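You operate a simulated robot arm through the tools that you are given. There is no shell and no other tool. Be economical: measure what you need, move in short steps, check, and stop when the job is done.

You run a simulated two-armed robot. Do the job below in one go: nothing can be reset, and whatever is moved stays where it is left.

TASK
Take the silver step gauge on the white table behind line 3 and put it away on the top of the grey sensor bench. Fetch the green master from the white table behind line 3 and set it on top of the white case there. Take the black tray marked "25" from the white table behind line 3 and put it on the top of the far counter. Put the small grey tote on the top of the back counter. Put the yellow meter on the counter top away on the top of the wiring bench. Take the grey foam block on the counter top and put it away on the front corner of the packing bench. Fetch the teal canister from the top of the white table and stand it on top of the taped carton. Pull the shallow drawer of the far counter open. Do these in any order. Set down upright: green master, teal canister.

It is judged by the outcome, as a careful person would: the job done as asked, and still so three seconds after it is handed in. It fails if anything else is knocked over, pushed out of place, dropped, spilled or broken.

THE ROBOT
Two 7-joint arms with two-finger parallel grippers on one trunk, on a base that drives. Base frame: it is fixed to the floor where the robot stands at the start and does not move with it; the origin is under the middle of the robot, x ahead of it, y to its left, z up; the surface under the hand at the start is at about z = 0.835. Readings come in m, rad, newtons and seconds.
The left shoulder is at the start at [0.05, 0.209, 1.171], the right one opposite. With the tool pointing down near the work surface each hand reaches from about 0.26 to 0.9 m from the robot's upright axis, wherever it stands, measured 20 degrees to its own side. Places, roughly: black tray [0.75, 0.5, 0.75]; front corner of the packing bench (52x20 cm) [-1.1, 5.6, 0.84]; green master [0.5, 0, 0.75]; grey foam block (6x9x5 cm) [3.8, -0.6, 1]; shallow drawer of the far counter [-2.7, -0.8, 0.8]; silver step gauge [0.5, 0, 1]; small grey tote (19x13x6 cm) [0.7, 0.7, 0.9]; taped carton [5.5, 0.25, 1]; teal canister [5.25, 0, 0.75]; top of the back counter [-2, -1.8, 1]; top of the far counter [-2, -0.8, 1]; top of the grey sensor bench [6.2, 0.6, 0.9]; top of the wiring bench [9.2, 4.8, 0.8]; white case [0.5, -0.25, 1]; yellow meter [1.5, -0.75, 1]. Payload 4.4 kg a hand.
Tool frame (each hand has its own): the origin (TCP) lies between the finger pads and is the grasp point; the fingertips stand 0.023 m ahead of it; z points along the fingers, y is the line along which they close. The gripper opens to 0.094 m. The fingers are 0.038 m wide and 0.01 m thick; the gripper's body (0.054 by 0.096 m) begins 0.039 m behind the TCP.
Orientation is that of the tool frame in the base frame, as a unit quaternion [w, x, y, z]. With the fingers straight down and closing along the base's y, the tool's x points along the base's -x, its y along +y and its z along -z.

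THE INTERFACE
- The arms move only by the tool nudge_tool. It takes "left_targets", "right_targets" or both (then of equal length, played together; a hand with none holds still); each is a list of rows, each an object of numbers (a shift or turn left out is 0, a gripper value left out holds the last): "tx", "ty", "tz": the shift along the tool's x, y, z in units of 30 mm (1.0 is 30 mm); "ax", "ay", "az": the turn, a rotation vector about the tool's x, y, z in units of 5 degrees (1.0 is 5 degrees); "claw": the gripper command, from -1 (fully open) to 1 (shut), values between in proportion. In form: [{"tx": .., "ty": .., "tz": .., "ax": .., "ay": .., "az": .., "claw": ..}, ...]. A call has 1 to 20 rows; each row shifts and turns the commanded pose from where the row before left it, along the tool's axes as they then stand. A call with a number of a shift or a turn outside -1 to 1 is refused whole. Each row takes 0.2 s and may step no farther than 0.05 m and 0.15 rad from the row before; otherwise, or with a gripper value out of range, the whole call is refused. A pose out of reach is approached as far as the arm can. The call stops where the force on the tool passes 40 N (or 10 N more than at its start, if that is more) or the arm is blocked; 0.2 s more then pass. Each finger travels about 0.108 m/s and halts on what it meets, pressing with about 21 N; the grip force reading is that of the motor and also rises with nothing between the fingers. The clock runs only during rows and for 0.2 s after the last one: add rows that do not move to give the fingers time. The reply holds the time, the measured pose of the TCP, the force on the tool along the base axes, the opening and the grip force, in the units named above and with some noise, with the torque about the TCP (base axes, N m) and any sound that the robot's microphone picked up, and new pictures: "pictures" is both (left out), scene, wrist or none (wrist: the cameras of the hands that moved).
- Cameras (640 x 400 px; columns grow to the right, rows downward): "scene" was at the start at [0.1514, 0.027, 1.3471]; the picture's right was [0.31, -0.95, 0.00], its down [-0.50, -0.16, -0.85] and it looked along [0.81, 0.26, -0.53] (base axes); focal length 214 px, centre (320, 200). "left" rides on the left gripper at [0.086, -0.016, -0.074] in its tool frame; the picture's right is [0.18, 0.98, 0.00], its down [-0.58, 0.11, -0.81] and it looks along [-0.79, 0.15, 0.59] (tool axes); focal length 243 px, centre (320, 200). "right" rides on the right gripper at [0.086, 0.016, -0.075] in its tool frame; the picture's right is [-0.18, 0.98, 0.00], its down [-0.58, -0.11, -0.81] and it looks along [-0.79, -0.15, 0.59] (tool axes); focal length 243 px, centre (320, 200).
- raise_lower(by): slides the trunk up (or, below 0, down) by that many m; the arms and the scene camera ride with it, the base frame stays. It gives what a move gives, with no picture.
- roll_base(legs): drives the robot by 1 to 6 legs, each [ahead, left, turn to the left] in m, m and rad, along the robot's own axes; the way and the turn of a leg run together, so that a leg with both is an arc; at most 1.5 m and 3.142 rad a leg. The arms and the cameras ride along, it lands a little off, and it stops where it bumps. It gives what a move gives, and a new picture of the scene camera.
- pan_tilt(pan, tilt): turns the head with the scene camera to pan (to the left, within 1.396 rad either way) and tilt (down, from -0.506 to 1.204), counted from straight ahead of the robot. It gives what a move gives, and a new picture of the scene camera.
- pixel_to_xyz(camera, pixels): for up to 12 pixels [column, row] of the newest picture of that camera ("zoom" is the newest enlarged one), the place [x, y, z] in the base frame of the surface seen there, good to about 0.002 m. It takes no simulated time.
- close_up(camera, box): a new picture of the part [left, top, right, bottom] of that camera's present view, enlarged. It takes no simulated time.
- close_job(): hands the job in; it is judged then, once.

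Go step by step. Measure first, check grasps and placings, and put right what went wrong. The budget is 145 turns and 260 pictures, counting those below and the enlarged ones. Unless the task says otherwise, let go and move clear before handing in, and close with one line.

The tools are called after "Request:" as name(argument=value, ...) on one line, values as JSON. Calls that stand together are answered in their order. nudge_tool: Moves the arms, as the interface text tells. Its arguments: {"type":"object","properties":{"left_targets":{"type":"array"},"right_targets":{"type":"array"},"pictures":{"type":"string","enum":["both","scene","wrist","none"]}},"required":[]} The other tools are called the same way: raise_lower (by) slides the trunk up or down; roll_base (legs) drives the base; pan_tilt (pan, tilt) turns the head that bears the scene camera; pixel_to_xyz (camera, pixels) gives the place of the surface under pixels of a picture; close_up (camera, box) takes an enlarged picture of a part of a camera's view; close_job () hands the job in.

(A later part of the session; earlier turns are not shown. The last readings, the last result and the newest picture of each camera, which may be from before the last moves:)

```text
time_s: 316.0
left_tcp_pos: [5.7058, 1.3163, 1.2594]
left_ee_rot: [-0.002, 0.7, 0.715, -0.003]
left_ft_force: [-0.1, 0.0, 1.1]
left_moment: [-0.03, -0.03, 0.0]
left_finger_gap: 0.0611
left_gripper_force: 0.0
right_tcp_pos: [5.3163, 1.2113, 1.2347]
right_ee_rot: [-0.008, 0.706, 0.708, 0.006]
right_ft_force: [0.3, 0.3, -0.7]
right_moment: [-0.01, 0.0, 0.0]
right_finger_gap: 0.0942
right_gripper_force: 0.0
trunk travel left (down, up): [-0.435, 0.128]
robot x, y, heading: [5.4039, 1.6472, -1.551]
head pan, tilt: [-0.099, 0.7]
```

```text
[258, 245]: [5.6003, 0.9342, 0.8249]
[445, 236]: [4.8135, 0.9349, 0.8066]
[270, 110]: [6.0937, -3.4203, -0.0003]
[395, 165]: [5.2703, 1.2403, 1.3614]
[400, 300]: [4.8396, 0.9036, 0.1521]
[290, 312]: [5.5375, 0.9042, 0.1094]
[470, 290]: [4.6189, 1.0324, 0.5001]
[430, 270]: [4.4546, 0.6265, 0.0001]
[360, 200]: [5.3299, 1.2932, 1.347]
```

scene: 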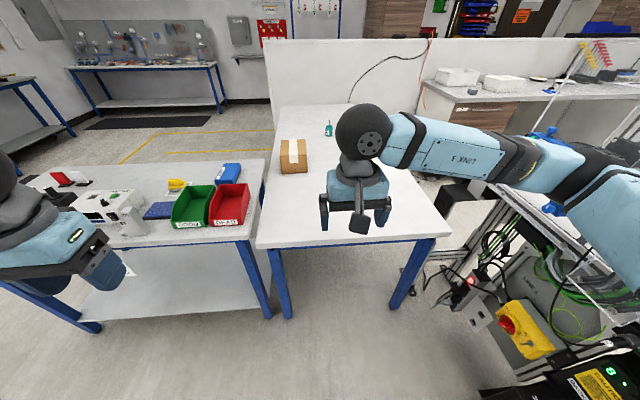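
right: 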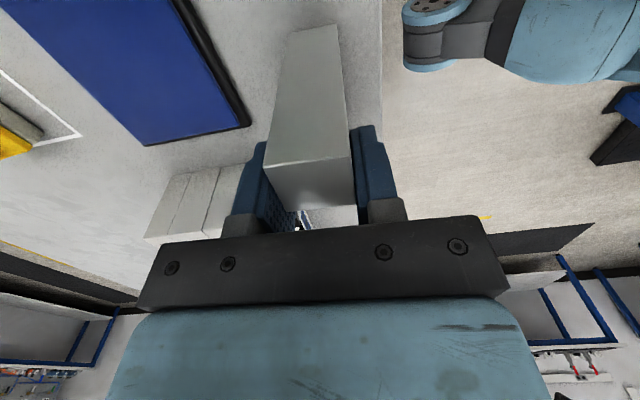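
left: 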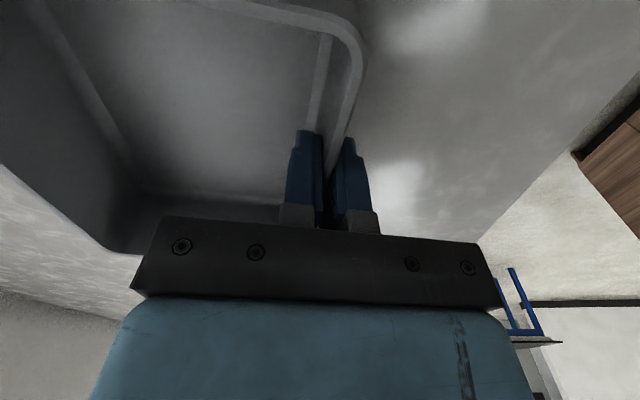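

Table 2 spans x 4.81–5.60, y<0.935; the canister is best reached from its east side. Drive around the sensor bench's east end.

Request:
roll_base(legs=[[0.12, 1.45, -0.02], [0, 0.4, 0], [1.5, 0, 0]])

Request:
pan_tilt(pan=-0.9, tilt=0.5)

```text
time_s: 339.5
left_tcp_pos: [7.553, -0.2669, 1.2588]
left_ee_rot: [-0.002, 0.711, 0.703, -0.003]
left_ft_force: [0.1, -0.1, 1.1]
left_moment: [-0.02, -0.01, 0.03]
left_finger_gap: 0.061
left_gripper_force: 0.0
right_tcp_pos: [7.1598, -0.3591, 1.235]
right_ee_rot: [-0.008, 0.717, 0.697, 0.006]
right_ft_force: [0.6, 0.4, -0.5]
right_moment: [0.0, 0.04, -0.02]
right_finger_gap: 0.0938
right_gripper_force: 0.0
trunk travel left (down, up): [-0.435, 0.128]
robot x, y, heading: [7.2612, 0.0738, -1.581]
head pan, tilt: [-0.099, 0.7]
```

scene: 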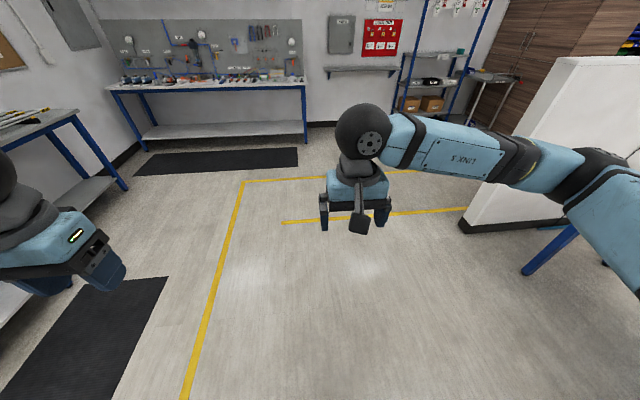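

```text
time_s: 340.7
left_tcp_pos: [7.5535, -0.2685, 1.2579]
left_ee_rot: [-0.002, 0.711, 0.703, -0.003]
left_ft_force: [-0.2, 0.1, -0.6]
left_moment: [-0.02, 0.02, 0.0]
left_finger_gap: 0.0614
left_gripper_force: 0.0
right_tcp_pos: [7.1593, -0.3603, 1.2357]
right_ee_rot: [-0.008, 0.717, 0.697, 0.005]
right_ft_force: [0.0, 0.4, 0.9]
right_moment: [-0.03, -0.02, 0.01]
right_finger_gap: 0.0943
right_gripper_force: 0.0
trunk travel left (down, up): [-0.435, 0.128]
robot x, y, heading: [7.2618, 0.0708, -1.58]
head pan, tilt: [-0.901, 0.499]
```

scene: 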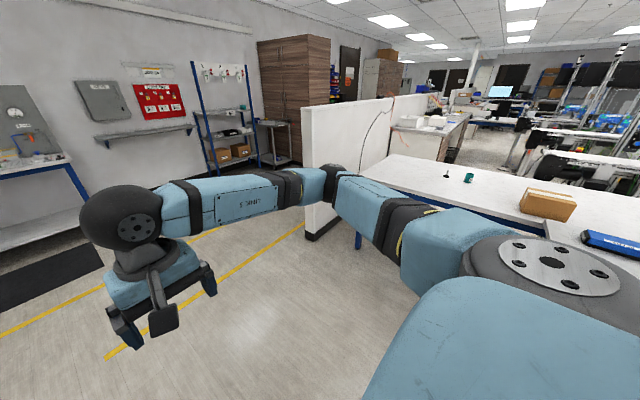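

Turn to face −x and approach the table's east edge.

Request:
roll_base(legs=[[0, 0, -1.56], [1.0, 0.3, 0]])

Request:
pan_tilt(pan=-0.1, tilt=0.6)

```text
time_s: 349.8
left_tcp_pos: [5.9317, -0.5366, 1.26]
left_ee_rot: [-0.003, 1.0, 0.003, -0.001]
left_ft_force: [-0.3, -0.2, -0.5]
left_moment: [0.01, -0.01, 0.01]
left_finger_gap: 0.0611
left_gripper_force: 0.1
right_tcp_pos: [5.8328, -0.1442, 1.2359]
right_ee_rot: [-0.002, 1.0, -0.004, 0.01]
right_ft_force: [0.2, 0.5, 0.2]
right_moment: [0.03, -0.02, -0.02]
right_finger_gap: 0.0939
right_gripper_force: 0.1
trunk travel left (down, up): [-0.435, 0.128]
robot x, y, heading: [6.2625, -0.2389, -3.139]
head pan, tilt: [-0.901, 0.499]
```

scene: 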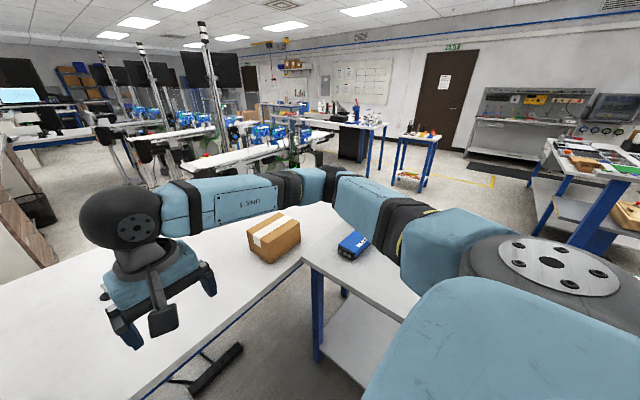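

```text
time_s: 350.9
left_tcp_pos: [5.931, -0.5351, 1.2587]
left_ee_rot: [-0.004, 1.0, 0.002, -0.001]
left_ft_force: [0.6, 0.1, 0.0]
left_moment: [-0.03, 0.01, 0.03]
left_finger_gap: 0.0612
left_gripper_force: 0.0
right_tcp_pos: [5.8321, -0.1442, 1.2354]
right_ee_rot: [-0.001, 1.0, -0.004, 0.01]
right_ft_force: [-0.3, -0.6, 0.7]
right_moment: [-0.03, 0.01, -0.03]
right_finger_gap: 0.094
right_gripper_force: 0.0
trunk travel left (down, up): [-0.435, 0.128]
robot x, y, heading: [6.2676, -0.238, -3.14]
head pan, tilt: [-0.099, 0.6]
```

scene: 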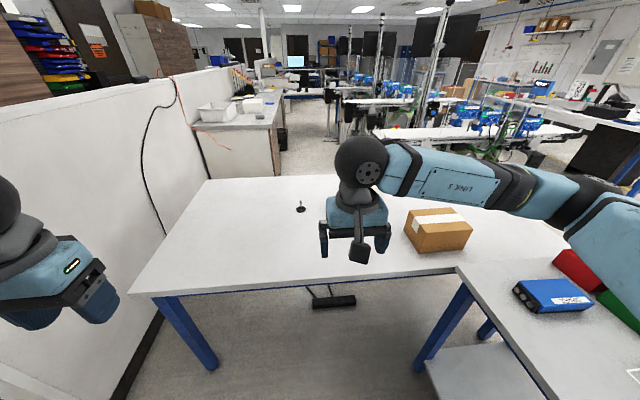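

Request:
pixel_to_xyz(camera="scene", pixels=[[335, 302], [360, 275], [200, 292], [300, 208], [440, 215], [415, 250], [468, 247], [405, 225], [210, 365]])

Request:
nudge_tool(right_targets=[{"ty": -1}, {"ty": -1}, {"ty": -1}], pictures="scene")

```text
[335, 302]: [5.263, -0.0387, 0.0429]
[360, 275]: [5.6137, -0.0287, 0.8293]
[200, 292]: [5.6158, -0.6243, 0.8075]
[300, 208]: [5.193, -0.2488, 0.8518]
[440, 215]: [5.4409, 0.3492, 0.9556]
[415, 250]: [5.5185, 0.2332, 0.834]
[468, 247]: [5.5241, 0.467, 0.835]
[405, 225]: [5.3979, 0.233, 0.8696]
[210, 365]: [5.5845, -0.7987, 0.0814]
```

```text
time_s: 351.7
left_tcp_pos: [5.9327, -0.5347, 1.2607]
left_ee_rot: [-0.004, 1.0, 0.003, -0.002]
left_ft_force: [0.2, -0.7, -0.3]
left_moment: [0.0, 0.02, 0.0]
left_finger_gap: 0.061
left_gripper_force: 0.1
right_tcp_pos: [5.8339, -0.0527, 1.2353]
right_ee_rot: [-0.001, 1.0, -0.005, 0.01]
right_ft_force: [-0.8, 0.3, 0.7]
right_moment: [0.01, 0.03, 0.0]
right_finger_gap: 0.0938
right_gripper_force: 0.1
trunk travel left (down, up): [-0.435, 0.128]
robot x, y, heading: [6.2679, -0.2372, -3.137]
head pan, tilt: [-0.099, 0.6]
```

scene: 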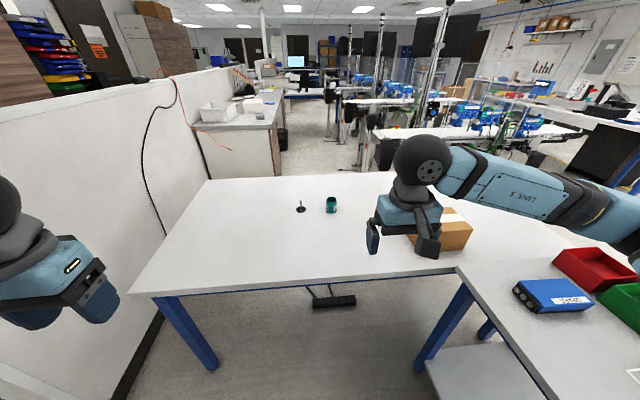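

Canister visible at (331,205); a small stick object beside it at (300,207). Zoom.

Request:
close_up(camera="scene", box=[280, 170, 480, 270])

Request:
pixel_to_xyz(camera="zoom", pixels=[[163, 95], [150, 92], [176, 92], [163, 110], [163, 130], [66, 115], [66, 125], [410, 150], [520, 160], [500, 120], [440, 180], [600, 220]])

```text
3.20 times, centred on (380, 220) of scene
```

zoom: 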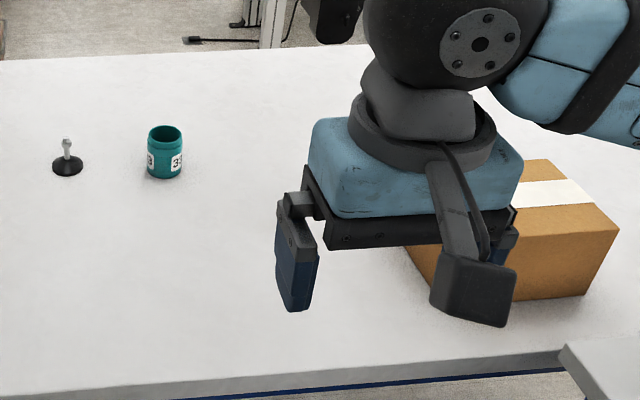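

```text
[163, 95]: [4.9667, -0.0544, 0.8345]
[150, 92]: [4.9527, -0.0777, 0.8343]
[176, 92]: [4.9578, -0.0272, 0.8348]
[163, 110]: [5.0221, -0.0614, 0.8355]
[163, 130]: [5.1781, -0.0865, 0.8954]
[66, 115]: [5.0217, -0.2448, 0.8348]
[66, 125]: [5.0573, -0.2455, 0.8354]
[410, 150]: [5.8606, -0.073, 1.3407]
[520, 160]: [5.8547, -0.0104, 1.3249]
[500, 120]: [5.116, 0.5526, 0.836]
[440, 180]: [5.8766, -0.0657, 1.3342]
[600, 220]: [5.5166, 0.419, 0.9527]
```

Request:
pixel_to_xyz(camera="zoom", pixels=[[165, 136], [165, 148], [149, 158], [180, 158], [165, 160], [165, 176], [149, 132], [182, 132], [165, 127], [66, 140], [66, 165]])

```text
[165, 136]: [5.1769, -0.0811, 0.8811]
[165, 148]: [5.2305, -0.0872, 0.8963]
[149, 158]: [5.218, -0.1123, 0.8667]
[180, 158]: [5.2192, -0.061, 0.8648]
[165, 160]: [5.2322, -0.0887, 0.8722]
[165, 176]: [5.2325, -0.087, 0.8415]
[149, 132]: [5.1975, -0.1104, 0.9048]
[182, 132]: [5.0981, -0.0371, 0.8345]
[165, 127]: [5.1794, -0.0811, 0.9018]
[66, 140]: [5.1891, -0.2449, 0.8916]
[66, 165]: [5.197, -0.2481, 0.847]
```

Cup-like canister centre ≈ (5.204, −0.086), ~57 mm wide, top ≈0.90. Check left-arm clearance to the partition, then drive in.

Request:
pixel_to_xyz(camera="scene", pixels=[[100, 180], [150, 110], [20, 140], [140, 285], [30, 255]])

Request:
roll_base(legs=[[0.36, 0, 0]])

```text
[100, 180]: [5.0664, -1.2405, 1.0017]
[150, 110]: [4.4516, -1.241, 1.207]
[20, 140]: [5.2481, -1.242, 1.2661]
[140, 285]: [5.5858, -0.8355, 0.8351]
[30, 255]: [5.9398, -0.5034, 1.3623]
```

```text
time_s: 354.1
left_tcp_pos: [5.5714, -0.5384, 1.2598]
left_ee_rot: [-0.004, 1.0, 0.004, -0.001]
left_ft_force: [0.4, 0.2, -0.1]
left_moment: [0.03, 0.0, 0.03]
left_finger_gap: 0.0613
left_gripper_force: 0.2
right_tcp_pos: [5.4711, -0.0575, 1.2353]
right_ee_rot: [-0.001, 1.0, -0.004, 0.009]
right_ft_force: [0.2, -0.1, -0.1]
right_moment: [0.01, 0.01, 0.0]
right_finger_gap: 0.0941
right_gripper_force: 0.0
trunk travel left (down, up): [-0.435, 0.128]
robot x, y, heading: [5.9031, -0.238, -3.132]
head pan, tilt: [-0.099, 0.6]
```

scene: 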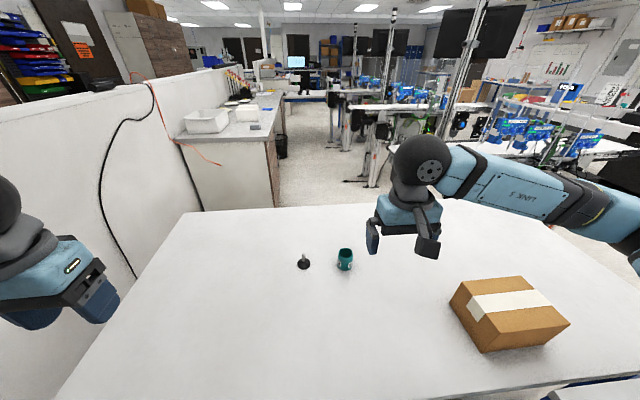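

Lower trunk 0.17 m and extend the right hand over the canister.

Request:
raise_lower(by=-0.17)

Request:
nudge_tool(right_targets=[{"tx": -1, "ty": 0.5}, {"tx": -1, "ty": 0.45}, {"tx": -1}, {"tx": -1}, {"tx": -1}, {"tx": -1}, {"tx": -1}, {"tx": -1}, {"tx": -0.9}, {}], pictures="both")

```text
time_s: 356.0
left_tcp_pos: [5.5698, -0.5382, 1.0894]
left_ee_rot: [-0.003, 1.0, 0.003, -0.001]
left_ft_force: [0.1, -0.4, -0.2]
left_moment: [0.0, 0.03, 0.02]
left_finger_gap: 0.0607
left_gripper_force: 0.0
right_tcp_pos: [5.4712, -0.0566, 1.0649]
right_ee_rot: [-0.002, 1.0, -0.003, 0.009]
right_ft_force: [-0.9, 0.3, -0.3]
right_moment: [-0.03, 0.0, 0.03]
right_finger_gap: 0.0942
right_gripper_force: 0.1
trunk travel left (down, up): [-0.265, 0.298]
robot x, y, heading: [5.9034, -0.246, -3.139]
head pan, tilt: [-0.099, 0.6]
```

```text
time_s: 358.2
left_tcp_pos: [5.5704, -0.538, 1.0899]
left_ee_rot: [-0.004, 1.0, 0.004, -0.001]
left_ft_force: [-0.1, -0.5, 0.0]
left_moment: [-0.01, 0.0, 0.01]
left_finger_gap: 0.0611
left_gripper_force: 0.0
right_tcp_pos: [5.2037, -0.084, 1.0586]
right_ee_rot: [-0.001, 1.0, -0.004, 0.009]
right_ft_force: [0.1, 0.0, -0.4]
right_moment: [-0.01, -0.01, 0.02]
right_finger_gap: 0.0941
right_gripper_force: 0.0
trunk travel left (down, up): [-0.265, 0.298]
robot x, y, heading: [5.9046, -0.2417, -3.132]
head pan, tilt: [-0.099, 0.6]
```

scene: 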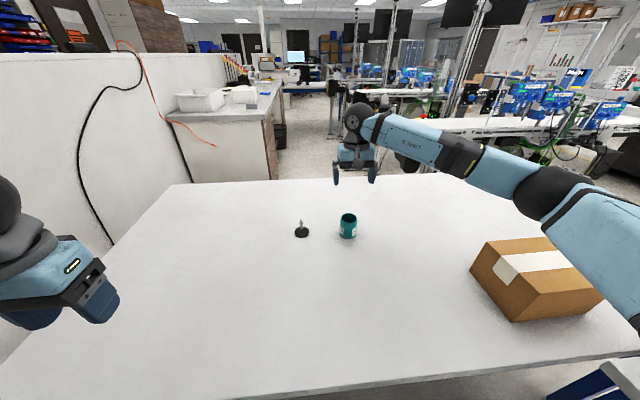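
right: 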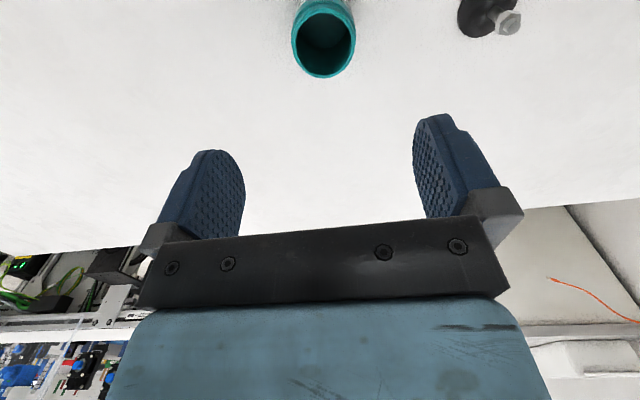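

Centred on the cup. Descend with the arm.

Request:
nudge_tool(right_targets=[{"tz": 1}, {"tz": 1}, {"tz": 1}, {"tz": 1}, {"tz": 1}, {"tz": 1}, {}], pictures="wrist")

```text
time_s: 359.8
left_tcp_pos: [5.5703, -0.5396, 1.0895]
left_ee_rot: [-0.004, 1.0, 0.003, -0.001]
left_ft_force: [0.3, -0.3, 0.0]
left_moment: [-0.02, 0.0, 0.0]
left_finger_gap: 0.061
left_gripper_force: 0.1
right_tcp_pos: [5.2092, -0.0841, 0.8796]
right_ee_rot: [-0.001, 1.0, -0.003, 0.01]
right_ft_force: [0.9, 0.3, -0.1]
right_moment: [-0.01, -0.02, 0.01]
right_finger_gap: 0.094
right_gripper_force: 0.0
trunk travel left (down, up): [-0.265, 0.298]
robot x, y, heading: [5.905, -0.2417, -3.135]
head pan, tilt: [-0.099, 0.6]
```

right: 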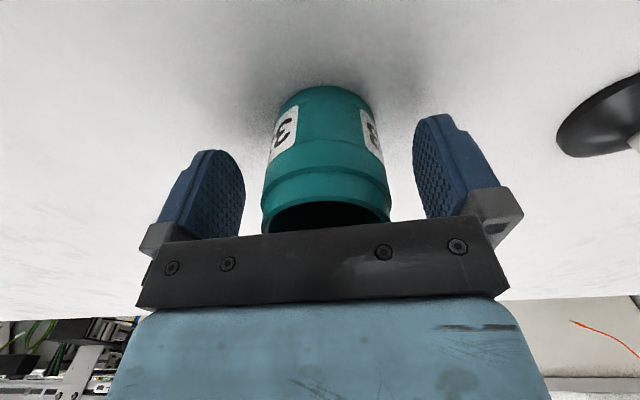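

Cup between the fingers. Grip and lift.

Request:
nudge_tool(right_targets=[{"claw": 1}, {"claw": 1}, {"claw": 1}, {"tz": -1}, {"tz": -1}, {"tz": -1}, {"tz": -1}, {"tz": -1}, {"tz": -1}, {"tz": -1}, {"tx": 1}, {"tx": 1}, {"tx": 1}, {"tx": 1}, {"tx": 1}, {"tx": 1}], pictures="wrist")

Request:
roll_base(legs=[[0, -0.15, 0]])

```text
time_s: 363.2
left_tcp_pos: [5.5701, -0.5382, 1.0889]
left_ee_rot: [-0.003, 1.0, 0.003, 0.0]
left_ft_force: [1.3, -0.3, -0.1]
left_moment: [0.02, 0.0, -0.01]
left_finger_gap: 0.0611
left_gripper_force: 0.1
right_tcp_pos: [5.3843, -0.0856, 1.0924]
right_ee_rot: [-0.002, 1.0, -0.005, 0.009]
right_ft_force: [0.7, 0.3, -1.7]
right_moment: [0.0, -0.01, 0.01]
right_finger_gap: 0.0559
right_gripper_force: 20.8
trunk travel left (down, up): [-0.265, 0.298]
robot x, y, heading: [5.9045, -0.2433, -3.13]
head pan, tilt: [-0.099, 0.6]
```

right: 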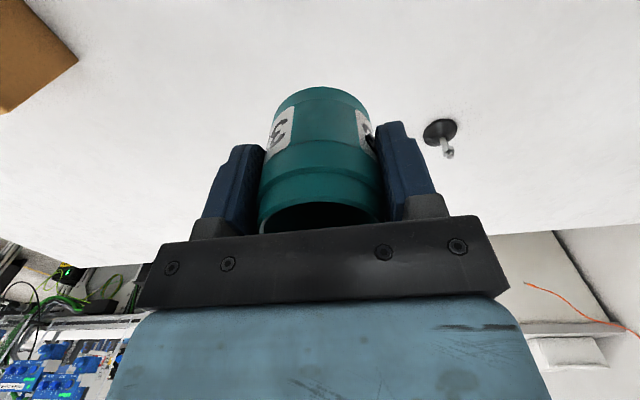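

```text
time_s: 365.2
left_tcp_pos: [5.5677, -0.3878, 1.0896]
left_ee_rot: [-0.004, 1.0, 0.004, -0.001]
left_ft_force: [-0.6, 0.5, -0.5]
left_moment: [-0.01, -0.01, 0.0]
left_finger_gap: 0.0613
left_gripper_force: 0.1
right_tcp_pos: [5.3824, 0.065, 1.0932]
right_ee_rot: [-0.002, 1.0, -0.003, 0.009]
right_ft_force: [0.9, -0.7, -0.3]
right_moment: [-0.01, -0.03, 0.0]
right_finger_gap: 0.0559
right_gripper_force: 20.8
trunk travel left (down, up): [-0.265, 0.298]
robot x, y, heading: [5.9031, -0.0864, -3.135]
head pan, tilt: [-0.099, 0.6]
```

scene: 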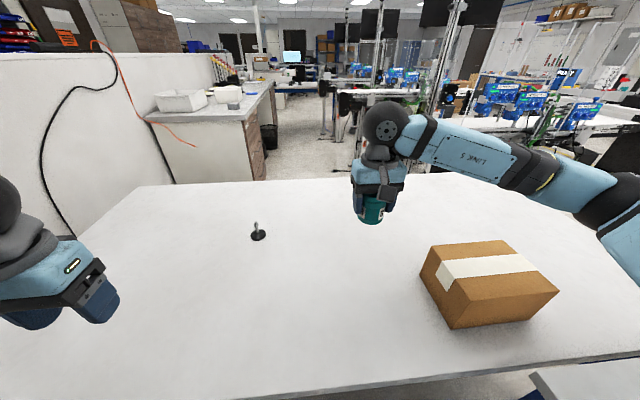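

Held. Measure the carton top and move over its centre.

Request:
pixel_to_xyz(camera="scene", pixels=[[487, 266], [430, 247], [505, 242], [553, 290], [458, 303], [462, 285]])

Request:
nudge_tool(right_targets=[{"ty": -1, "tx": 0.3}, {"ty": -1, "tx": 0.3}, {"ty": -1, "tx": 0.3}, {"ty": -1, "tx": 0.3}, {"ty": -1, "tx": 0.3}, {"ty": -1, "tx": 0.3}, {"ty": -1, "tx": 0.3}, {"ty": -1, "tx": 0.3}, {"ty": -1}, {"ty": -0.5}, {}], pictures="both")

```text
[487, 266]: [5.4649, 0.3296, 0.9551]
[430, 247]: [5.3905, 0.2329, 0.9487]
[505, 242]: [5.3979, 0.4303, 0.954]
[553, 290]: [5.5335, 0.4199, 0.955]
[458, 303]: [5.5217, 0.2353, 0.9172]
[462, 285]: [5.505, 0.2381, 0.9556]
```

```text
time_s: 367.6
left_tcp_pos: [5.5703, -0.3885, 1.0893]
left_ee_rot: [-0.003, 1.0, 0.004, -0.001]
left_ft_force: [0.8, 0.2, 0.3]
left_moment: [-0.01, -0.01, 0.0]
left_finger_gap: 0.061
left_gripper_force: 0.0
right_tcp_pos: [5.4554, 0.3501, 1.094]
right_ee_rot: [-0.001, 1.0, -0.004, 0.009]
right_ft_force: [0.1, 0.8, -1.1]
right_moment: [0.0, 0.03, 0.0]
right_finger_gap: 0.0558
right_gripper_force: 21.0
trunk travel left (down, up): [-0.265, 0.298]
robot x, y, heading: [5.9045, -0.0867, -3.141]
head pan, tilt: [-0.099, 0.6]
```

scene: 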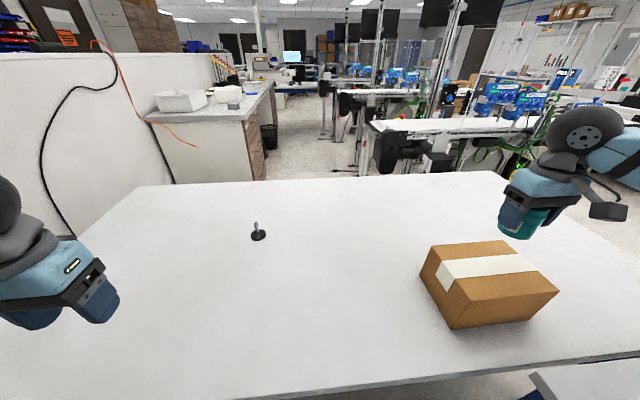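
right: 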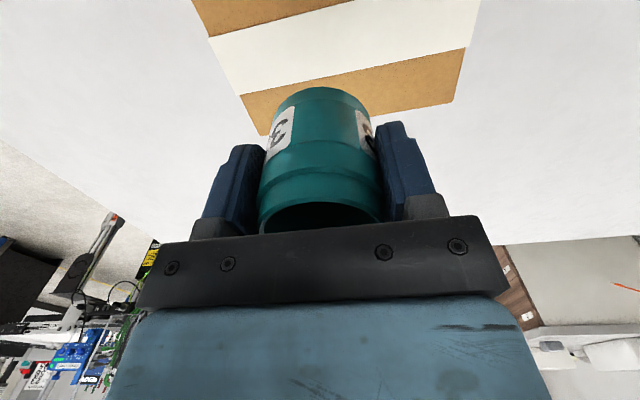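

Over the carton centre. Lower to just above, then to contact.

Request:
nudge_tool(right_targets=[{"tz": 1, "ty": 0.3}, {"tz": 1}, {"tz": 0.8}, {"tz": 0.2}, {}], pictures="none")

Request:
nudge_tool(right_targets=[{"tz": 0.07}, {"tz": 0.07}], pictures="wrist")

```text
time_s: 368.8
left_tcp_pos: [5.5694, -0.3879, 1.0899]
left_ee_rot: [-0.004, 1.0, 0.003, -0.001]
left_ft_force: [-0.4, 0.0, 0.4]
left_moment: [0.0, 0.0, -0.02]
left_finger_gap: 0.0613
left_gripper_force: 0.0
right_tcp_pos: [5.4586, 0.3418, 1.0055]
right_ee_rot: [-0.001, 1.0, -0.003, 0.01]
right_ft_force: [0.2, -0.1, 0.4]
right_moment: [0.02, 0.01, 0.06]
right_finger_gap: 0.0561
right_gripper_force: 20.7
trunk travel left (down, up): [-0.265, 0.298]
robot x, y, heading: [5.9019, -0.0896, -3.133]
head pan, tilt: [-0.099, 0.6]
```

```text
time_s: 369.4
left_tcp_pos: [5.5708, -0.3868, 1.0903]
left_ee_rot: [-0.003, 1.0, 0.003, -0.001]
left_ft_force: [0.7, -0.5, -0.2]
left_moment: [-0.05, 0.0, 0.0]
left_finger_gap: 0.0612
left_gripper_force: 0.1
right_tcp_pos: [5.4576, 0.3419, 1.0008]
right_ee_rot: [-0.001, 1.0, -0.003, 0.01]
right_ft_force: [-0.1, 0.1, -0.4]
right_moment: [-0.01, -0.02, 0.03]
right_finger_gap: 0.0557
right_gripper_force: 21.1
trunk travel left (down, up): [-0.265, 0.298]
robot x, y, heading: [5.9077, -0.0857, -3.137]
head pan, tilt: [-0.099, 0.6]
```

right: 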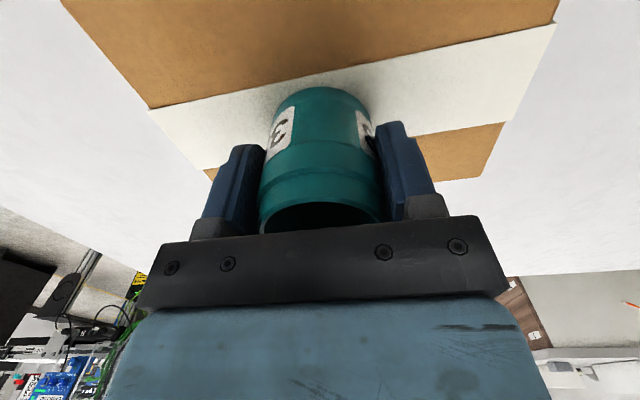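

Request:
nudge_tool(right_targets=[{"tz": 0.05}, {"tz": 0.05}, {}], pictures="none")

```text
time_s: 370.2
left_tcp_pos: [5.5691, -0.3878, 1.0888]
left_ee_rot: [-0.004, 1.0, 0.004, -0.001]
left_ft_force: [0.7, -0.3, 0.0]
left_moment: [0.03, 0.02, 0.0]
left_finger_gap: 0.061
left_gripper_force: 0.1
right_tcp_pos: [5.4576, 0.3415, 0.9995]
right_ee_rot: [-0.001, 1.0, -0.004, 0.009]
right_ft_force: [-2.0, 0.8, 4.1]
right_moment: [-0.03, 0.02, -0.02]
right_finger_gap: 0.0561
right_gripper_force: 20.9
trunk travel left (down, up): [-0.265, 0.298]
robot x, y, heading: [5.9045, -0.0872, -3.136]
head pan, tilt: [-0.099, 0.6]
```

Contact made. Release, rise, retract.

Request:
nudge_tool(right_targets=[{"claw": -1}, {"claw": -1}, {"claw": -1}, {"tz": -1}, {"tz": -1}, {"tz": -1}, {"tz": -1}, {"tz": -1}, {"tz": -1}, {"ty": 1}, {"ty": 1}, {"ty": 1}, {"ty": 1}, {"ty": 1}, {"ty": 1}, {"ty": 1}, {"ty": 1}], pictures="scene")

```text
time_s: 373.8
left_tcp_pos: [5.57, -0.3883, 1.0891]
left_ee_rot: [-0.004, 1.0, 0.003, 0.0]
left_ft_force: [0.4, -0.6, 0.3]
left_moment: [-0.01, -0.04, 0.02]
left_finger_gap: 0.0612
left_gripper_force: 0.1
right_tcp_pos: [5.4531, 0.0988, 1.1772]
right_ee_rot: [-0.003, 1.0, -0.005, 0.009]
right_ft_force: [0.2, 0.3, 0.3]
right_moment: [0.01, -0.02, 0.0]
right_finger_gap: 0.0939
right_gripper_force: 0.1
trunk travel left (down, up): [-0.265, 0.298]
robot x, y, heading: [5.9026, -0.0918, -3.135]
head pan, tilt: [-0.099, 0.6]
```

scene: 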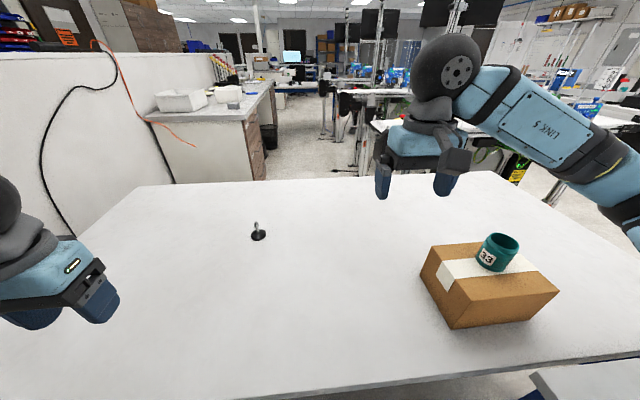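

Canister stands on the carton. Now head for the counter aisle via the gap between lines 1 and 2: raise trunk and retrace to the north corridor.

Request:
raise_lower(by=0.2)

Request:
roll_base(legs=[[-1.33, 0, 0], [0, -1.5, 0], [1.48, 0, 0], [0, -0.98, 0], [1.48, 0, 0], [0.35, 0, 0]])

Request:
pan_tilt(pan=1.2, tilt=0.6)

```text
time_s: 375.9
left_tcp_pos: [5.5698, -0.3877, 1.2888]
left_ee_rot: [-0.004, 1.0, 0.003, -0.001]
left_ft_force: [0.0, -0.3, -0.1]
left_moment: [0.07, 0.0, 0.0]
left_finger_gap: 0.0613
left_gripper_force: 0.0
right_tcp_pos: [5.4528, 0.1004, 1.377]
right_ee_rot: [-0.002, 1.0, -0.003, 0.01]
right_ft_force: [0.6, 0.8, -0.4]
right_moment: [0.01, 0.0, 0.02]
right_finger_gap: 0.0937
right_gripper_force: 0.1
trunk travel left (down, up): [-0.465, 0.098]
robot x, y, heading: [5.9025, -0.0902, -3.137]
head pan, tilt: [-0.099, 0.6]
```

```text
time_s: 419.8
left_tcp_pos: [3.624, 2.1792, 1.2887]
left_ee_rot: [-0.003, 1.0, -0.014, -0.001]
left_ft_force: [0.1, 0.1, -0.1]
left_moment: [0.0, 0.04, -0.03]
left_finger_gap: 0.061
left_gripper_force: 0.1
right_tcp_pos: [3.5246, 2.6715, 1.378]
right_ee_rot: [-0.001, 1.0, -0.02, 0.01]
right_ft_force: [-0.3, -0.2, 0.6]
right_moment: [0.02, 0.01, -0.04]
right_finger_gap: 0.0941
right_gripper_force: 0.1
trunk travel left (down, up): [-0.465, 0.098]
robot x, y, heading: [3.9655, 2.4683, 3.119]
head pan, tilt: [-0.099, 0.6]
```

scene: 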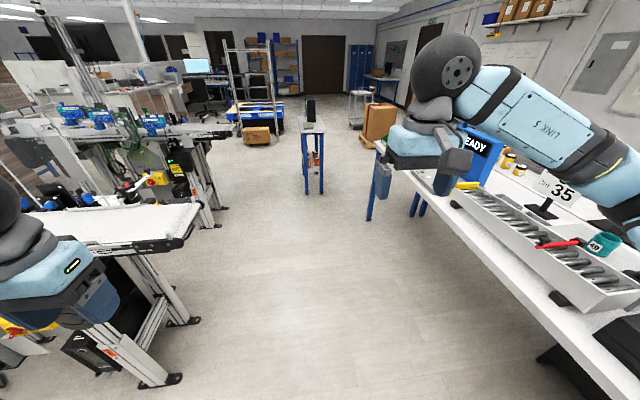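

```text
time_s: 421.3
left_tcp_pos: [3.6236, 2.1787, 1.2903]
left_ee_rot: [-0.003, 1.0, -0.013, 0.0]
left_ft_force: [-0.1, -0.7, 0.0]
left_moment: [0.02, -0.02, 0.03]
left_finger_gap: 0.0611
left_gripper_force: 0.1
right_tcp_pos: [3.5247, 2.6702, 1.3772]
right_ee_rot: [-0.002, 1.0, -0.02, 0.01]
right_ft_force: [0.2, 0.0, 0.2]
right_moment: [-0.01, -0.02, 0.0]
right_finger_gap: 0.0939
right_gripper_force: 0.0
trunk travel left (down, up): [-0.465, 0.098]
robot x, y, heading: [3.9693, 2.4644, 3.114]
head pan, tilt: [1.201, 0.6]
```

scene: 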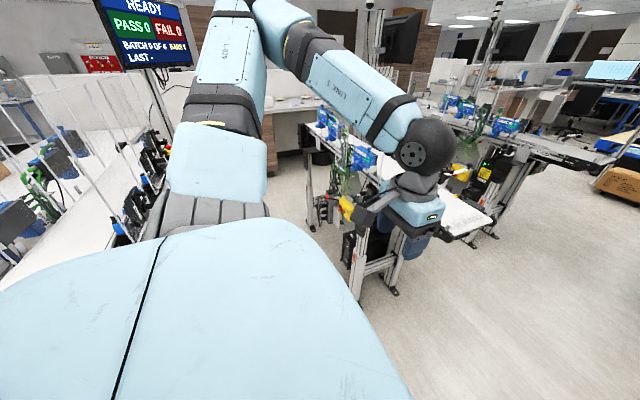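

The gap lies between line 1 (left) and line 2 (right). Turn to face −y and look down it.

Request:
roll_base(legs=[[0, 0, 1.595]])

Request:
pan_tilt(pan=0, tilt=0.6)

```text
time_s: 425.5
left_tcp_pos: [4.2571, 2.1259, 1.2899]
left_ee_rot: [-0.002, 0.712, 0.702, -0.003]
left_ft_force: [-1.2, 0.8, 0.4]
left_moment: [0.02, 0.01, 0.02]
left_finger_gap: 0.0612
left_gripper_force: 0.1
right_tcp_pos: [3.7671, 2.0184, 1.3771]
right_ee_rot: [-0.008, 0.717, 0.697, 0.004]
right_ft_force: [-0.4, 0.8, 0.0]
right_moment: [0.0, -0.02, 0.04]
right_finger_gap: 0.094
right_gripper_force: 0.2
trunk travel left (down, up): [-0.465, 0.098]
robot x, y, heading: [3.9656, 2.4647, -1.584]
head pan, tilt: [1.201, 0.6]
```

scene: 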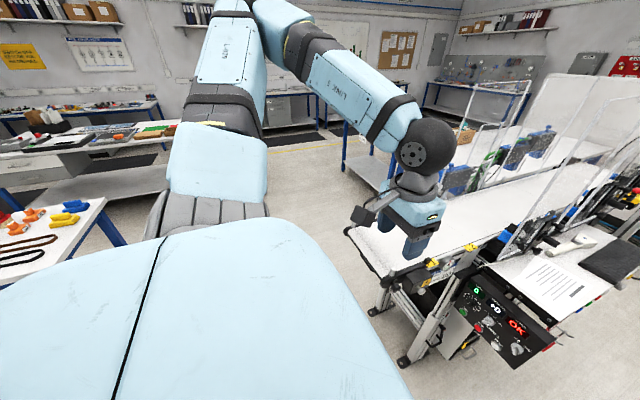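

```text
time_s: 426.9
left_tcp_pos: [4.2573, 2.1256, 1.2888]
left_ee_rot: [-0.002, 0.712, 0.702, -0.003]
left_ft_force: [-0.1, -0.5, -0.4]
left_moment: [0.02, 0.0, -0.03]
left_finger_gap: 0.0611
left_gripper_force: 0.0
right_tcp_pos: [3.767, 2.0183, 1.3769]
right_ee_rot: [-0.008, 0.717, 0.697, 0.006]
right_ft_force: [-0.4, 0.1, 0.3]
right_moment: [0.03, -0.02, -0.02]
right_finger_gap: 0.094
right_gripper_force: 0.1
trunk travel left (down, up): [-0.465, 0.098]
robot x, y, heading: [3.9667, 2.4661, -1.582]
head pan, tilt: [0.0, 0.6]
```

scene: 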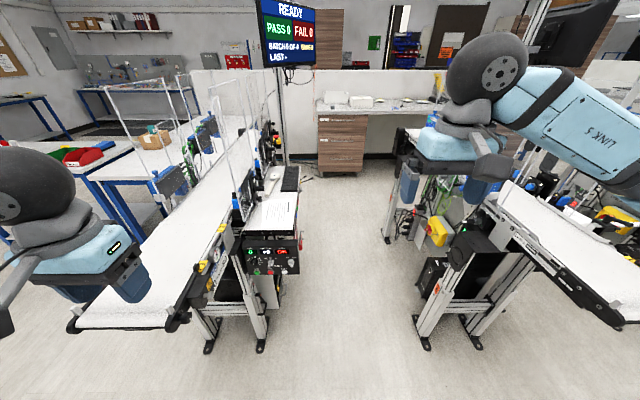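

Request:
pixel_to_xyz(camera="scene", pixels=[[302, 243], [305, 225], [297, 180], [262, 345], [283, 140], [425, 340], [432, 230], [385, 240], [315, 50], [475, 240], [415, 155], [345, 165]])

Request:
close_up(camera="scene", box=[160, 60, 560, 310])

```text
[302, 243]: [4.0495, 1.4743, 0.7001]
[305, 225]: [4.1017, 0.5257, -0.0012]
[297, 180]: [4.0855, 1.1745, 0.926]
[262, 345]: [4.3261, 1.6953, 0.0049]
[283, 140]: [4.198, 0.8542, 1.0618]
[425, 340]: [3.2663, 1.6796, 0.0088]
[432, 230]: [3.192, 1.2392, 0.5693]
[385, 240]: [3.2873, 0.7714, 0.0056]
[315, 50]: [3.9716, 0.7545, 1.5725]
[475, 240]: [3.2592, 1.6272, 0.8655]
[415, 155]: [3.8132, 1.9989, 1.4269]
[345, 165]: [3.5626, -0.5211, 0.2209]
```

```text
1.60 times, centred on (360, 185) of scene
```

zoom: 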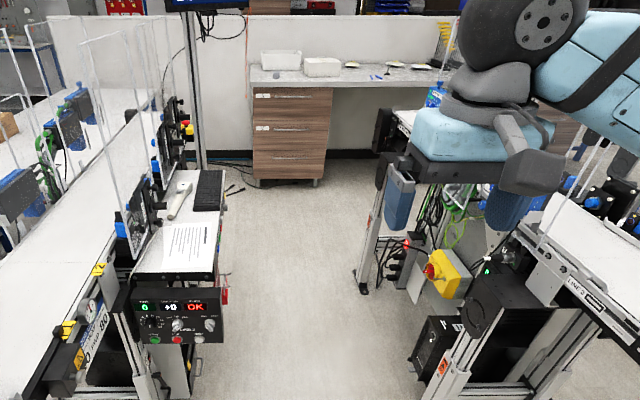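

The gap is x≈3.33–4.05, but line 1's pole/monitor at (4.2,0.85) threatens my left elbow. Tuck the left arm inward (hand forward and to the centre) and measure the elbow.

Request:
nudge_tool(left_targets=[{"tx": -1}, {"tx": -1}, {"tx": -1}, {"tx": -1}, {"tx": -1}, {"tx": -1}, {"ty": -1}, {"ty": -1}, {"ty": -1}, {"ty": -1}, {"ty": -1}, {"ty": -1}, {"ty": -1}], right_targets=[{"tx": 1}, {"tx": 1}, {"tx": 1}, {"tx": 1}, {}, {}, {}, {}, {}, {}, {}, {}, {}], pictures="none")

Request:
pan_tilt(pan=1.0, tilt=0.1)

```text
time_s: 429.7
left_tcp_pos: [4.0811, 1.9611, 1.2984]
left_ee_rot: [-0.002, 0.712, 0.702, -0.004]
left_ft_force: [0.2, -0.2, 0.4]
left_moment: [0.0, 0.0, 0.02]
left_finger_gap: 0.0613
left_gripper_force: 0.2
left hand out of reach, approached as far as the arm can: row 12, 13
right_tcp_pos: [3.7704, 2.1405, 1.3812]
right_ee_rot: [-0.008, 0.717, 0.697, 0.005]
right_ft_force: [0.3, -0.5, -1.5]
right_moment: [-0.01, 0.01, -0.02]
right_finger_gap: 0.0942
right_gripper_force: 0.1
trunk travel left (down, up): [-0.465, 0.098]
robot x, y, heading: [3.9642, 2.4639, -1.59]
head pan, tilt: [0.0, 0.6]
```

```text
time_s: 431.0
left_tcp_pos: [4.0828, 1.9604, 1.2956]
left_ee_rot: [-0.003, 0.712, 0.702, -0.004]
left_ft_force: [-0.2, 0.2, 0.3]
left_moment: [-0.01, 0.01, 0.0]
left_finger_gap: 0.061
left_gripper_force: 0.1
right_tcp_pos: [3.7707, 2.139, 1.3798]
right_ee_rot: [-0.007, 0.717, 0.697, 0.006]
right_ft_force: [0.4, 0.9, -0.4]
right_moment: [-0.04, 0.02, 0.01]
right_finger_gap: 0.094
right_gripper_force: 0.0
trunk travel left (down, up): [-0.465, 0.098]
robot x, y, heading: [3.9654, 2.4667, -1.582]
head pan, tilt: [1.0, 0.099]
```

scene: 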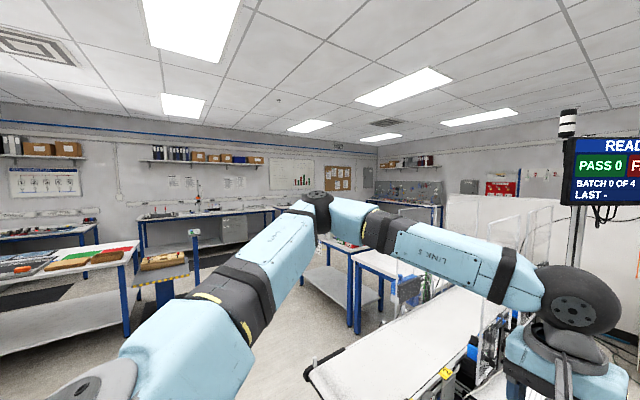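

Request:
pixel_to_xyz(camera="scene", pixels=[[318, 196], [285, 235], [375, 225], [215, 300], [150, 350], [350, 205], [575, 220], [575, 120]])

```text
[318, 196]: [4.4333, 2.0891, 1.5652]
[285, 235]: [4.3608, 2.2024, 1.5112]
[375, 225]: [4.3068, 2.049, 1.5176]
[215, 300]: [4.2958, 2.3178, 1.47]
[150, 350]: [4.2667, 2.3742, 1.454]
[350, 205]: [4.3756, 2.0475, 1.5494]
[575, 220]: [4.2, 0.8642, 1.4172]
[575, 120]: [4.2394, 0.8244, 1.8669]
```

Elbow is 0.50 m out at z≈1.5. A yaw of −0.25 rad brings that to 0.39 m and lowering the trunk 0.12 gets under the monitor. Line up and pass through in stages.

Request:
raise_lower(by=-0.12)

Request:
roll_base(legs=[[0, -0.3, 0], [0, 0, -0.24], [0.677, 0.179, 0]])

Request:
pan_tilt(pan=0.45, tilt=0.45)

```text
time_s: 432.5
left_tcp_pos: [4.0834, 1.9594, 1.1773]
left_ee_rot: [-0.003, 0.712, 0.702, -0.003]
left_ft_force: [0.3, 0.5, -1.0]
left_moment: [-0.01, -0.01, -0.04]
left_finger_gap: 0.0611
left_gripper_force: 0.0
right_tcp_pos: [3.7704, 2.1389, 1.2601]
right_ee_rot: [-0.008, 0.716, 0.698, 0.006]
right_ft_force: [0.2, -1.2, -1.3]
right_moment: [-0.01, 0.01, -0.01]
right_finger_gap: 0.094
right_gripper_force: 0.2
trunk travel left (down, up): [-0.345, 0.218]
robot x, y, heading: [3.9671, 2.4627, -1.583]
head pan, tilt: [1.0, 0.099]
```

```text
time_s: 439.3
left_tcp_pos: [3.6651, 1.3617, 1.1794]
left_ee_rot: [-0.002, 0.792, 0.611, -0.003]
left_ft_force: [0.0, 0.2, -0.2]
left_moment: [-0.01, -0.01, 0.03]
left_finger_gap: 0.0611
left_gripper_force: 0.0
right_tcp_pos: [3.4039, 1.6168, 1.2576]
right_ee_rot: [-0.008, 0.794, 0.608, 0.003]
right_ft_force: [0.5, -0.4, 0.2]
right_moment: [0.0, 0.03, -0.01]
right_finger_gap: 0.0941
right_gripper_force: 0.2
trunk travel left (down, up): [-0.345, 0.218]
robot x, y, heading: [3.6723, 1.8757, -1.829]
head pan, tilt: [1.0, 0.099]
stopped in leg 3: the robot was blocked; the commanded pose is now the measured one
```

scene: 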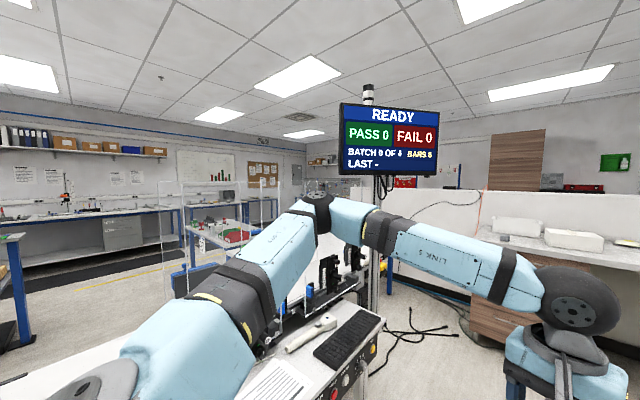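

```text
time_s: 440.3
left_tcp_pos: [3.6652, 1.3619, 1.1791]
left_ee_rot: [-0.002, 0.791, 0.612, -0.005]
left_ft_force: [-1.0, 0.6, -0.9]
left_moment: [0.0, 0.02, 0.02]
left_finger_gap: 0.0611
left_gripper_force: 0.0
right_tcp_pos: [3.4044, 1.6163, 1.2594]
right_ee_rot: [-0.008, 0.793, 0.609, 0.003]
right_ft_force: [0.1, 0.0, -0.8]
right_moment: [0.0, -0.01, 0.0]
right_finger_gap: 0.0938
right_gripper_force: 0.0
trunk travel left (down, up): [-0.345, 0.218]
robot x, y, heading: [3.6733, 1.8785, -1.823]
head pan, tilt: [0.45, 0.45]
```

scene: 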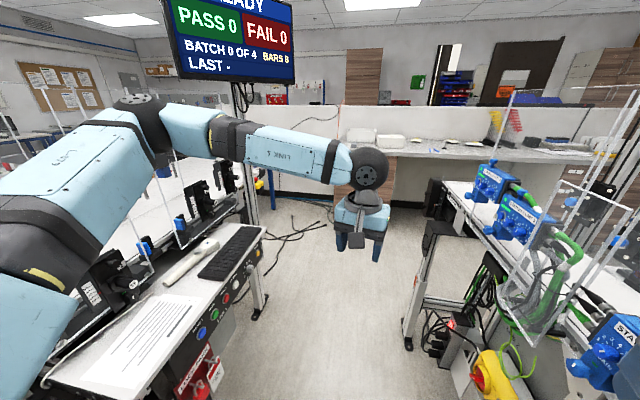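

Blocked at y≈1.88; look at the right side to see what is touching.

Request:
pan_tilt(pan=-0.75, tilt=0.55)

Request:
pixel_to_xyz(camera="scene", pixels=[[400, 200], [300, 150], [450, 120], [200, 200], [250, 330], [320, 60], [380, 330], [520, 150]])

```text
time_s: 441.7
left_tcp_pos: [3.6636, 1.3613, 1.1784]
left_ee_rot: [-0.002, 0.791, 0.612, -0.005]
left_ft_force: [-0.5, 0.1, 0.8]
left_moment: [0.01, -0.04, 0.03]
left_finger_gap: 0.0611
left_gripper_force: 0.0
right_tcp_pos: [3.4034, 1.6161, 1.2582]
right_ee_rot: [-0.009, 0.794, 0.608, 0.003]
right_ft_force: [-0.1, -0.1, -0.1]
right_moment: [0.0, 0.0, 0.02]
right_finger_gap: 0.094
right_gripper_force: 0.1
trunk travel left (down, up): [-0.345, 0.218]
robot x, y, heading: [3.6761, 1.8771, -1.82]
head pan, tilt: [-0.75, 0.55]
```

scene: 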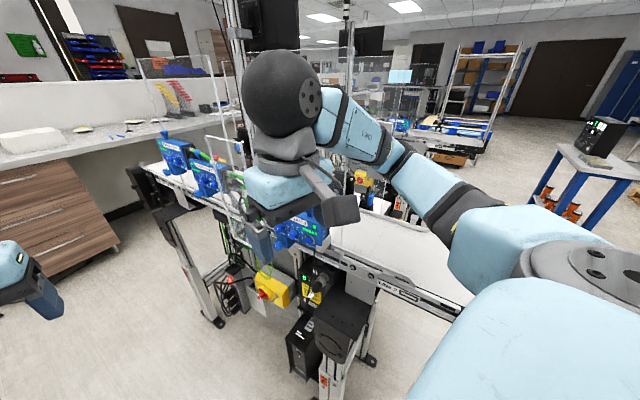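

```text
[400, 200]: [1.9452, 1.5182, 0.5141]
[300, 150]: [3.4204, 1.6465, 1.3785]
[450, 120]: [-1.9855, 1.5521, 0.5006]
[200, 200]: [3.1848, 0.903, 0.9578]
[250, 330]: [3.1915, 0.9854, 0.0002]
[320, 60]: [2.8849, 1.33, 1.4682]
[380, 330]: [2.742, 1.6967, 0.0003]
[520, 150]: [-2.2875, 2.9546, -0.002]
```

The right hand/elbow is against line 2's guards (top z≈1.47). Back out and fold both arms narrower by pointing the hands forward (that pose earlier kept the elbow within ~0.3 m).

Request:
roll_base(legs=[[-0.62, -0.15, 0], [0, 0, 0.25]])

Request:
nudge_tool(left_targets=[{"ax": -0.9238, "ay": -0.9238, "az": 0.9238}, {"ax": -0.9238, "ay": -0.9238, "az": 0.9238}, {"ax": -0.9238, "ay": -0.9238, "az": 0.9238}, {"ax": -0.9238, "ay": -0.9238, "az": 0.9238}, {"ax": -0.9238, "ay": -0.9238, "az": 0.9238}, {"ax": -0.9238, "ay": -0.9238, "az": 0.9238}, {"ax": -0.9238, "ay": -0.9238, "az": 0.9238}, {"ax": -0.9238, "ay": -0.9238, "az": 0.9238}, {"ax": -0.9238, "ay": -0.9238, "az": 0.9238}, {"ax": -0.9238, "ay": -0.9238, "az": 0.9238}, {"ax": -0.9238, "ay": -0.9238, "az": 0.9238}, {"ax": -0.9238, "ay": -0.9238, "az": 0.9238}, {"ax": -0.9238, "ay": -0.9238, "az": 0.9238}, {"ax": -0.9238, "ay": -0.9238, "az": 0.9238}, {"ax": -0.9238, "ay": -0.9238, "az": 0.9238}, {}], right_targets=[{"ax": 0.9238, "ay": -0.9238, "az": -0.9238}, {"ax": 0.9238, "ay": -0.9238, "az": -0.9238}, {"ax": 0.9238, "ay": -0.9238, "az": -0.9238}, {"ax": 0.9238, "ay": -0.9238, "az": -0.9238}, {"ax": 0.9238, "ay": -0.9238, "az": -0.9238}, {"ax": 0.9238, "ay": -0.9238, "az": -0.9238}, {"ax": 0.9238, "ay": -0.9238, "az": -0.9238}, {"ax": 0.9238, "ay": -0.9238, "az": -0.9238}, {"ax": 0.9238, "ay": -0.9238, "az": -0.9238}, {"ax": 0.9238, "ay": -0.9238, "az": -0.9238}, {"ax": 0.9238, "ay": -0.9238, "az": -0.9238}, {"ax": 0.9238, "ay": -0.9238, "az": -0.9238}, {"ax": 0.9238, "ay": -0.9238, "az": -0.9238}, {"ax": 0.9238, "ay": -0.9238, "az": -0.9238}, {"ax": 0.9238, "ay": -0.9238, "az": -0.9238}, {}], pictures="none")

Request:
pan_tilt(pan=0.9, tilt=0.4)

```text
time_s: 446.1
left_tcp_pos: [3.8072, 2.014, 1.1756]
left_ee_rot: [-0.003, 0.707, 0.707, -0.003]
left_ft_force: [0.4, -0.6, -0.3]
left_moment: [0.03, 0.0, 0.0]
left_finger_gap: 0.0611
left_gripper_force: 0.0
right_tcp_pos: [3.4894, 2.1936, 1.2577]
right_ee_rot: [-0.011, 0.71, 0.704, 0.004]
right_ft_force: [0.0, 0.1, -0.8]
right_moment: [-0.01, -0.01, -0.01]
right_finger_gap: 0.0941
right_gripper_force: 0.0
trunk travel left (down, up): [-0.345, 0.218]
robot x, y, heading: [3.6845, 2.5184, -1.572]
head pan, tilt: [-0.75, 0.55]
```

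scene: 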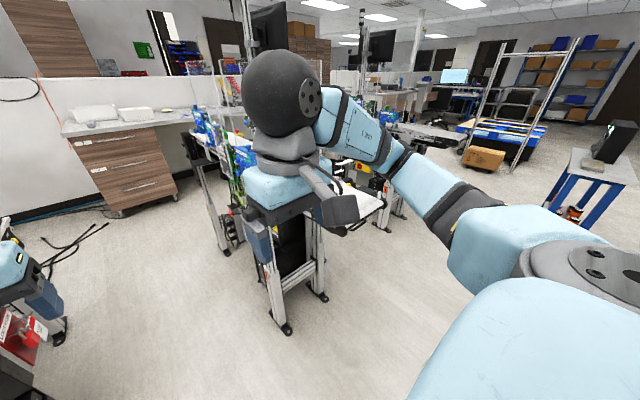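

```text
time_s: 449.5
left_tcp_pos: [3.8562, 2.0312, 1.2716]
left_ee_rot: [0.7, 0.714, 0.006, 0.0]
left_ft_force: [-0.1, 0.8, -0.2]
left_moment: [0.02, 0.01, -0.03]
left_finger_gap: 0.0608
left_gripper_force: 0.1
left hand out of reach, approached as far as the arm can: row 1, 2, 3, 4, 5, 6, 7, 8, 10, 14, 15
right_tcp_pos: [3.584, 2.0849, 1.3075]
right_ee_rot: [-0.007, -0.001, 0.715, -0.699]
right_ft_force: [-1.1, -0.9, 0.0]
right_moment: [-0.02, 0.0, -0.01]
right_finger_gap: 0.0941
right_gripper_force: 0.1
right hand out of reach, approached as far as the arm can: row 5, 6, 7, 8, 9, 10, 11, 12, 13, 14, 15
trunk travel left (down, up): [-0.345, 0.218]
robot x, y, heading: [3.6832, 2.5181, -1.576]
head pan, tilt: [-0.75, 0.55]
```

```text
time_s: 451.2
left_tcp_pos: [3.8564, 2.0332, 1.2723]
left_ee_rot: [0.7, 0.714, 0.007, 0.0]
left_ft_force: [-0.5, 0.8, 0.9]
left_moment: [0.01, -0.01, -0.02]
left_finger_gap: 0.0613
left_gripper_force: 0.0
right_tcp_pos: [3.5836, 2.0849, 1.3075]
right_ee_rot: [-0.006, 0.0, 0.714, -0.7]
right_ft_force: [0.4, -0.5, 0.1]
right_moment: [-0.01, -0.01, -0.04]
right_finger_gap: 0.0942
right_gripper_force: 0.0
trunk travel left (down, up): [-0.345, 0.218]
robot x, y, heading: [3.681, 2.5184, -1.576]
head pan, tilt: [0.901, 0.4]
```

scene: 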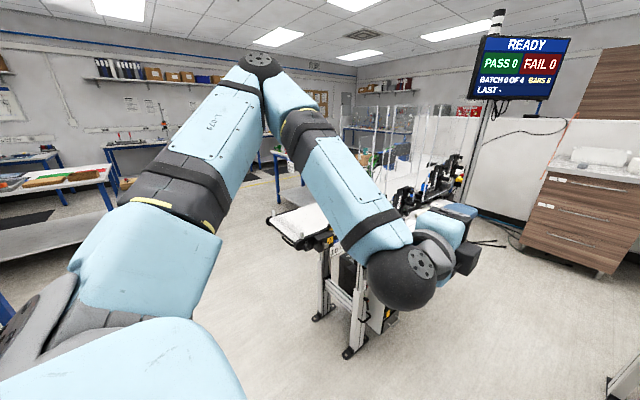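

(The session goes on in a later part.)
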